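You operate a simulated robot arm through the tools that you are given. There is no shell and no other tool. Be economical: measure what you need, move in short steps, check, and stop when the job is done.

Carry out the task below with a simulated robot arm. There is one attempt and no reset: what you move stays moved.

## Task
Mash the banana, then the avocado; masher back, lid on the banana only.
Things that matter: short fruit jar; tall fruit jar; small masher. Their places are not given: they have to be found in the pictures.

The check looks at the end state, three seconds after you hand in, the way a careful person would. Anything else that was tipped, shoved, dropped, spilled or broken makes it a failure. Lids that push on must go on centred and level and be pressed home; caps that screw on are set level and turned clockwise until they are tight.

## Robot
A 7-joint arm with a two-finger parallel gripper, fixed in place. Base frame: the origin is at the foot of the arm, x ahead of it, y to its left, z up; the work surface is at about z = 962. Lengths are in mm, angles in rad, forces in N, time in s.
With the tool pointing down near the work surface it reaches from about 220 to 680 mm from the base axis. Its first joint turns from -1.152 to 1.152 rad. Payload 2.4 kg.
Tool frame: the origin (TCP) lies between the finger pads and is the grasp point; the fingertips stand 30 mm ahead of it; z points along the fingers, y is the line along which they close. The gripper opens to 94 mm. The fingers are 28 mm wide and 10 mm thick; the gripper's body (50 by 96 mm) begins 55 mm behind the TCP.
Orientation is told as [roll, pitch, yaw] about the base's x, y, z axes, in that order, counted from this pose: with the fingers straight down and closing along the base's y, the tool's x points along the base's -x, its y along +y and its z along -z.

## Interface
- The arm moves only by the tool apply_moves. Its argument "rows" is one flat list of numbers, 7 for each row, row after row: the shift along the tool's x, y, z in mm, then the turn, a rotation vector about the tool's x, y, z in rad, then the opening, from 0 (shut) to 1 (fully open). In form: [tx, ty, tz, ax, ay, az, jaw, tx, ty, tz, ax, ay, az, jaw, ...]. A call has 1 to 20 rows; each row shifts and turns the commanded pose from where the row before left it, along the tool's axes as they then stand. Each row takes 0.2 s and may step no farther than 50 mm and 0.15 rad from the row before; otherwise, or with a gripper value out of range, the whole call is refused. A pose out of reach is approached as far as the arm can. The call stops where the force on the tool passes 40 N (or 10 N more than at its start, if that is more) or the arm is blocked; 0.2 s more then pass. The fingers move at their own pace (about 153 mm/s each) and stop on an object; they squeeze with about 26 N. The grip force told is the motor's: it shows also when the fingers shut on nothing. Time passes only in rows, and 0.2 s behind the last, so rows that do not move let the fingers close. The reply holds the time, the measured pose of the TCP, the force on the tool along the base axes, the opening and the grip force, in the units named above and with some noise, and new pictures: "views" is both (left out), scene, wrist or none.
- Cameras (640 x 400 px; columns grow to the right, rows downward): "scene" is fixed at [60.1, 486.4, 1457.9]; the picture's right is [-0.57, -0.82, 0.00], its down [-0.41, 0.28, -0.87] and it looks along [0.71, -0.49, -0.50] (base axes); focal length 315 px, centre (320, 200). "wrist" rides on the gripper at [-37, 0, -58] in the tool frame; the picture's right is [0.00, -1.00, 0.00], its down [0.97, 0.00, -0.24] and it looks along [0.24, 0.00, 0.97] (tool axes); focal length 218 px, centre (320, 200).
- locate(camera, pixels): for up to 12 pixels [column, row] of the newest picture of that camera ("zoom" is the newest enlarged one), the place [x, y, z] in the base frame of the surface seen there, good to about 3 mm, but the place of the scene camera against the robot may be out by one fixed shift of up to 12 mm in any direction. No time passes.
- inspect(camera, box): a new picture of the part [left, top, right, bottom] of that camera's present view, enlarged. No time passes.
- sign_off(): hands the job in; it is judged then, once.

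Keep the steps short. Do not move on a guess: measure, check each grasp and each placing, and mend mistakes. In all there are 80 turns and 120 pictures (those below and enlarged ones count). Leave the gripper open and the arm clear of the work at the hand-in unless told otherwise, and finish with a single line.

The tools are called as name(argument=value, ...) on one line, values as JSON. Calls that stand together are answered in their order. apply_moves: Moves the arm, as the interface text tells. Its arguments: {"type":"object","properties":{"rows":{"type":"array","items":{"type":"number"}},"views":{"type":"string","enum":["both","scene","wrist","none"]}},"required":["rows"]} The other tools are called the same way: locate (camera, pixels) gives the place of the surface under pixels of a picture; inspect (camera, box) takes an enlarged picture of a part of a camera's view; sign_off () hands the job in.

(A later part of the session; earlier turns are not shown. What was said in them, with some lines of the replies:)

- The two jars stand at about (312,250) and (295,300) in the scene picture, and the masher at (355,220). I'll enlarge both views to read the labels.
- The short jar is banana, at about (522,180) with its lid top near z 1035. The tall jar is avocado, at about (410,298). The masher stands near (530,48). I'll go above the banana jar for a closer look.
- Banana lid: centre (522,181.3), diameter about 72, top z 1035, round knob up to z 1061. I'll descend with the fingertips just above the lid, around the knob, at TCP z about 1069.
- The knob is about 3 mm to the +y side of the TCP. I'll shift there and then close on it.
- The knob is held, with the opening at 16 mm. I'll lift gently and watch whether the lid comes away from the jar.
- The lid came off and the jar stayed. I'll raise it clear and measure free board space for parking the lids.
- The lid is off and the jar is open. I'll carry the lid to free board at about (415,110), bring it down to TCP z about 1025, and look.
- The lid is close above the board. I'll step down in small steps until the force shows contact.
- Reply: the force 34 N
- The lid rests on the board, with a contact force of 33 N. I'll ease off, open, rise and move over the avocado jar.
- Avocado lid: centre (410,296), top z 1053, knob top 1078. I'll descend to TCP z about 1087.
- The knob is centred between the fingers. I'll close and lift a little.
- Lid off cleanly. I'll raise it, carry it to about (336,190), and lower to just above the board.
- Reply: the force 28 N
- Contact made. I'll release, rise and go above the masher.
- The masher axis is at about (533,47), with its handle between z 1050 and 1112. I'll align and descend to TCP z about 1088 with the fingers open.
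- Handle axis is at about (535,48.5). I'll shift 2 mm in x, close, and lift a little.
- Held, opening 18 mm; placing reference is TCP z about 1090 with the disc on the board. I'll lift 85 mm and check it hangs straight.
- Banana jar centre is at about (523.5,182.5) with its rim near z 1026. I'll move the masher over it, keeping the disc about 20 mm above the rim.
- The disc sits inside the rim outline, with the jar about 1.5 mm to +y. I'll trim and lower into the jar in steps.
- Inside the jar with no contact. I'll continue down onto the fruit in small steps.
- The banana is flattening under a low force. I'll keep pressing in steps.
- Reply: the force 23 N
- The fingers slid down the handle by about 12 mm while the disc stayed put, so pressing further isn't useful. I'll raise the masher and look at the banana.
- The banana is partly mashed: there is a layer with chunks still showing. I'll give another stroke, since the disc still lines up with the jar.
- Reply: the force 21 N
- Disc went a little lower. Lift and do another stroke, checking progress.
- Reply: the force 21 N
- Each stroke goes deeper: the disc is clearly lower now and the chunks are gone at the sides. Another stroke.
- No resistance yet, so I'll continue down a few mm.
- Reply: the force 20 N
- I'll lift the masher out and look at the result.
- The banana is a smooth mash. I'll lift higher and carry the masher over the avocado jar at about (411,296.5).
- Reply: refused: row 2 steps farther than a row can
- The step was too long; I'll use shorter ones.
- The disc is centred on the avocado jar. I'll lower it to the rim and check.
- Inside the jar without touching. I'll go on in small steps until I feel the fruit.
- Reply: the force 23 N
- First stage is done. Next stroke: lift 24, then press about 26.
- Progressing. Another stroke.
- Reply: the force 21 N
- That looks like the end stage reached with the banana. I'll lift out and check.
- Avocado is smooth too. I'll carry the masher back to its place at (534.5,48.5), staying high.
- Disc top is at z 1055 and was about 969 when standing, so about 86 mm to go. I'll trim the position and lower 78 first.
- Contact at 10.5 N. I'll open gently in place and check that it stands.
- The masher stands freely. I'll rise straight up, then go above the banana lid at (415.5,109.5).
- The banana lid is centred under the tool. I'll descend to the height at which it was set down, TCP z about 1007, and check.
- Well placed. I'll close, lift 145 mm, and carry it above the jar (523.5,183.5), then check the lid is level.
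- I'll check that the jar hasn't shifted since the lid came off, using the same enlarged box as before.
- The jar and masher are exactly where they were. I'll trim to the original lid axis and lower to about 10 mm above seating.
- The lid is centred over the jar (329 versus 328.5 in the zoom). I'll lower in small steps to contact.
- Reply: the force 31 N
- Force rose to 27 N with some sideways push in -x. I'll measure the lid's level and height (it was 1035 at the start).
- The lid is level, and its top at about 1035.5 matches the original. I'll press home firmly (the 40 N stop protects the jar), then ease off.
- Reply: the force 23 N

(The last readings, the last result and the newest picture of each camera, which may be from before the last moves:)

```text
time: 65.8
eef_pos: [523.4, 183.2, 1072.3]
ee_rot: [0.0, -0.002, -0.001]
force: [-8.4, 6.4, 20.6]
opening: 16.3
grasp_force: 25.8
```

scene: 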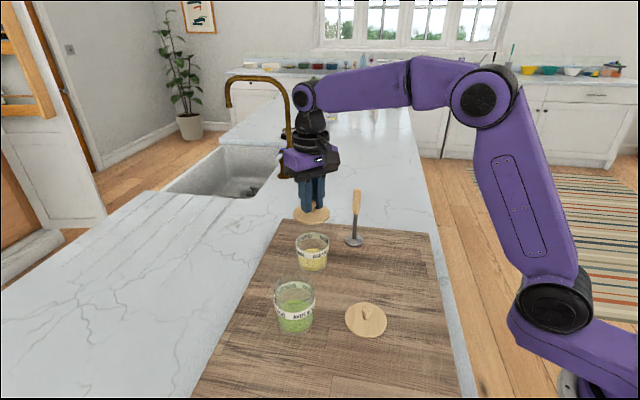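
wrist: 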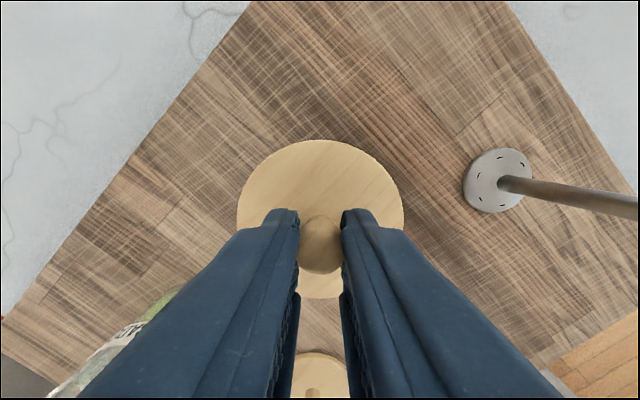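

I'll release the knob, rise straight up, and check the seating closely.

apply_moves(rows=[0, 0, -0.7, 0, 0, 0, 0, 0, 0, 0, 0, 0, 0, 0.3, 0, 0, 0, 0, 0, 0, 0.5, 0, 0, -30, 0, 0, 0, 0.5, 0, 0, -40, 0, 0, 0, 0.5, 0, 0, -40, 0, 0, 0, 0.5, 0, 0, 0, 0, 0, 0, 0.5])

inspect(camera="scene", box=[280, 215, 345, 275])

locate(camera="wrist", pixels=[[284, 182], [356, 182], [320, 148], [320, 216], [300, 165], [340, 165], [300, 200], [340, 200], [319, 188]])

inspect(camera="wrist", box=[270, 130, 370, 230])

```text
time: 67.4
eef_pos: [523.0, 183.5, 1180.6]
ee_rot: [0.0, 0.0, 0.0]
force: [0.9, -0.2, 0.2]
opening: 46.9
grasp_force: 0.0
```

scene: 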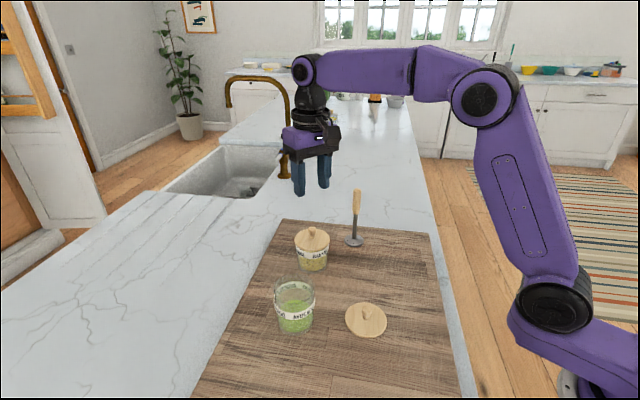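
wrist: 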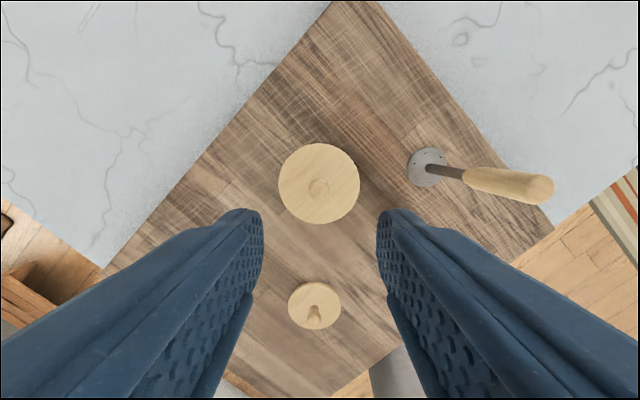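

```text
6.67 times, centred on (312, 245) of scene
```

zoom: 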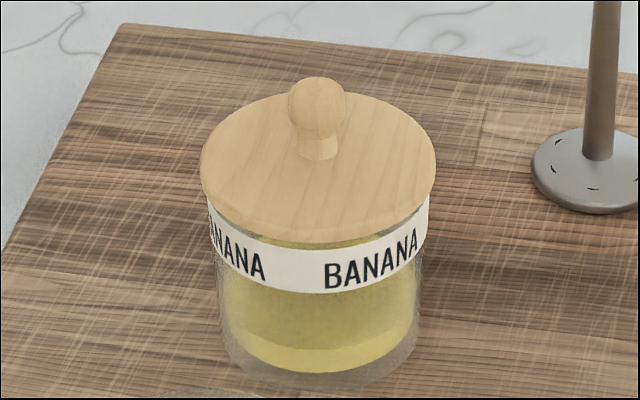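

```text
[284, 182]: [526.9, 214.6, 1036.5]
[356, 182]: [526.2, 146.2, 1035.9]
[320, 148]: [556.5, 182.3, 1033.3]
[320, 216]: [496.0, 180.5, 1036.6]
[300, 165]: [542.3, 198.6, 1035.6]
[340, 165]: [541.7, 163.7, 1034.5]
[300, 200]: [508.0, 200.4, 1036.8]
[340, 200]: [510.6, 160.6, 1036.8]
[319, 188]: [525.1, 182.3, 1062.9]
```

```text
4.00 times, centred on (320, 180) of wrist
```

zoom: 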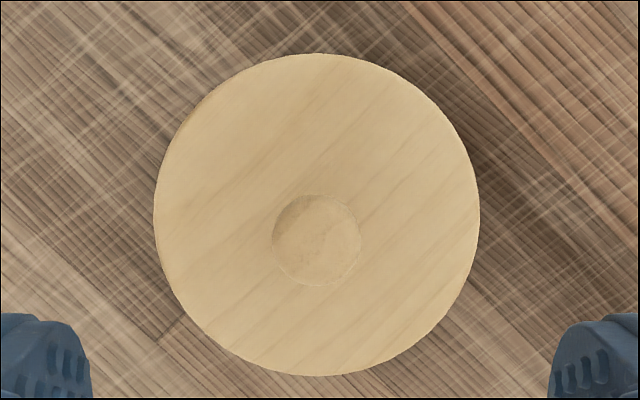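

The lid looks level and centred. To be sure it is home, I'll close the fingers and press straight down on the top of the knob.

apply_moves(rows=[0, -1, 0, 0, 0, 0, 0, 0, 0, 0, 0, 0, 0, 0, 0, 0, 40, 0, 0, 0, 0, 0, 0, 40, 0, 0, 0, 0, 0, 0, 4, 0, 0, 0, 0, 0, 0, 2, 0, 0, 0, 0, 0, 0, 1, 0, 0, 0, 0], views="wrist")

```text
time: 69.0
eef_pos: [522.7, 180.4, 1093.2]
ee_rot: [0.0, -0.001, 0.003]
force: [0.0, 0.5, 1.1]
opening: 0.0
grasp_force: 26.5
```

wrist: 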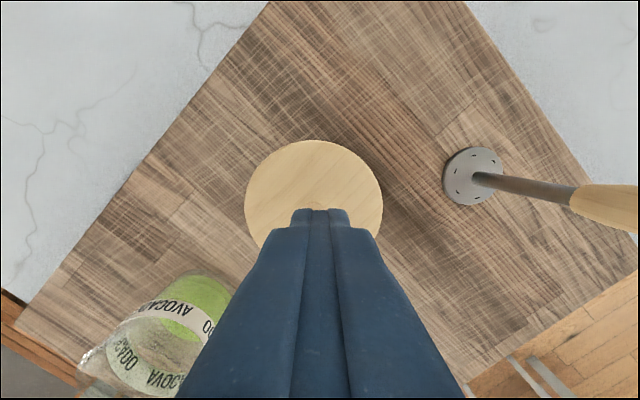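

I'm slightly off towards -y, so I'll shift 2.5 mm back and press in 1 mm steps.

apply_moves(rows=[-0.5, 2.5, -1, 0, 0, 0, 0, 0, 0, 1, 0, 0, 0, 0, 0, 0, 1, 0, 0, 0, 0, 0, 0, 0.7, 0, 0, 0, 0], views="none")

```text
time: 70.0
eef_pos: [522.6, 184.7, 1093.7]
ee_rot: [0.0, -0.002, 0.002]
force: [-0.8, 0.0, -0.3]
opening: 0.0
grasp_force: 26.0
```

apply_moves(rows=[0, -1, 1, 0, 0, 0, 0, 0, 0, 1, 0, 0, 0, 0, 0, 0, 0.7, 0, 0, 0, 0], views="none")

```text
time: 70.8
eef_pos: [523.8, 183.1, 1092.0]
ee_rot: [0.001, -0.003, 0.003]
force: [-2.8, 2.5, 19.0]
opening: 0.0
grasp_force: 26.2
```

apply_moves(rows=[0, 0, 0.7, 0, 0, 0, 0, 0, 0, 0.6, 0, 0, 0, 0, 0, 0, 0, 0, 0, 0, 0], views="none")

inspect(camera="scene", box=[280, 215, 345, 275])

```text
time: 71.4
eef_pos: [524.3, 183.7, 1093.3]
ee_rot: [0.005, -0.004, 0.001]
force: [-3.9, -1.1, 8.8]
opening: 0.2
grasp_force: 26.2
stopped in row 3: the force on the tool passed its limit (the readings are from after the stop); the commanded pose is now the measured one
```

```text
6.67 times, centred on (312, 245) of scene
```

zoom: 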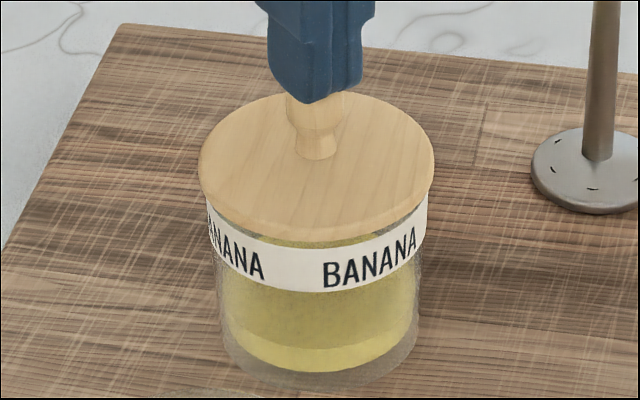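

Pressed to over 40 N with no further travel, so the lid is home. I'll rise clear, open, and do a last check with the same box as at the start.

apply_moves(rows=[0, 0, -30, 0, 0, 0, 0, 0, 0, -45, 0, 0, 0, 0, 0, 0, -45, 0, 0, 0, 0.5, 30, -30, -20, 0, 0, 0, 1, 30, -30, -20, 0, 0, 0, 1, 30, -30, -10, 0, 0, 0, 1, 0, 0, 0, 0, 0, 0, 1])

inspect(camera="scene", box=[240, 180, 400, 350])

inspect(camera="scene", box=[280, 215, 345, 275])

```text
time: 73.0
eef_pos: [431.8, 92.1, 1261.6]
ee_rot: [0.002, -0.003, 0.002]
force: [-0.1, 0.1, 0.9]
opening: 94.0
grasp_force: 0.1
```

scene: 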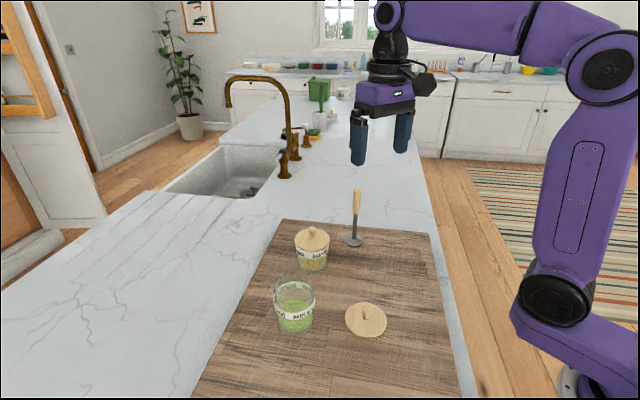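
wrist: 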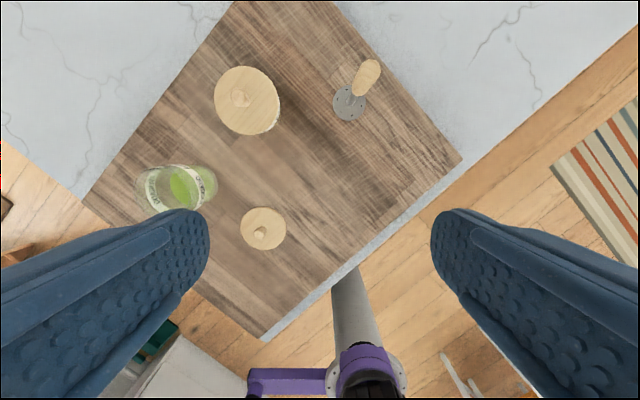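

```text
2.35 times, centred on (320, 265) of scene
```

zoom: 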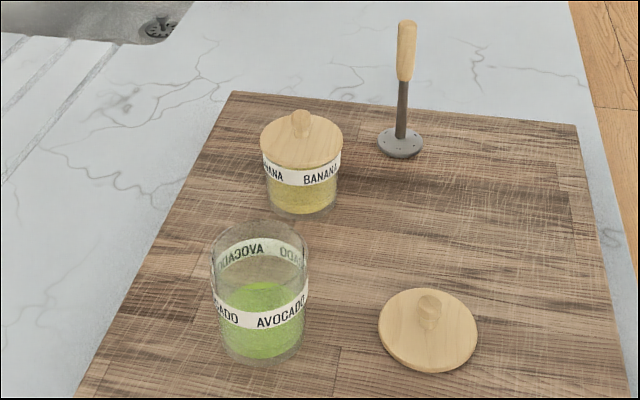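

```text
6.67 times, centred on (312, 245) of scene
```

zoom: 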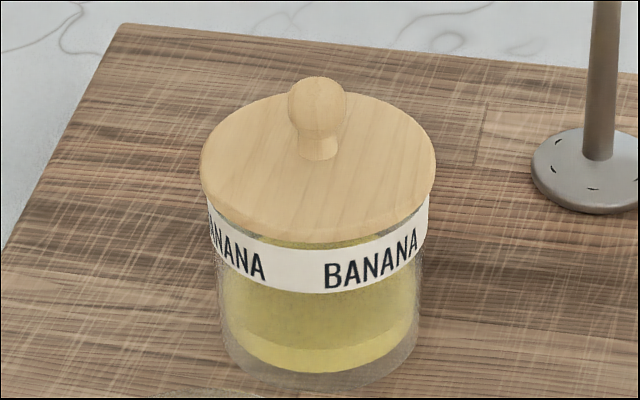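

The lid matches its starting seat, the masher stands in its old spot, the avocado jar is open, and the arm is clear with the gripper open. I'm handing in.

sign_off()

```text
The job is handed in.
```

Banana and then avocado are mashed smooth, the masher is back in its place, the lid is pressed home on the banana jar only, and the avocado lid is on the board.
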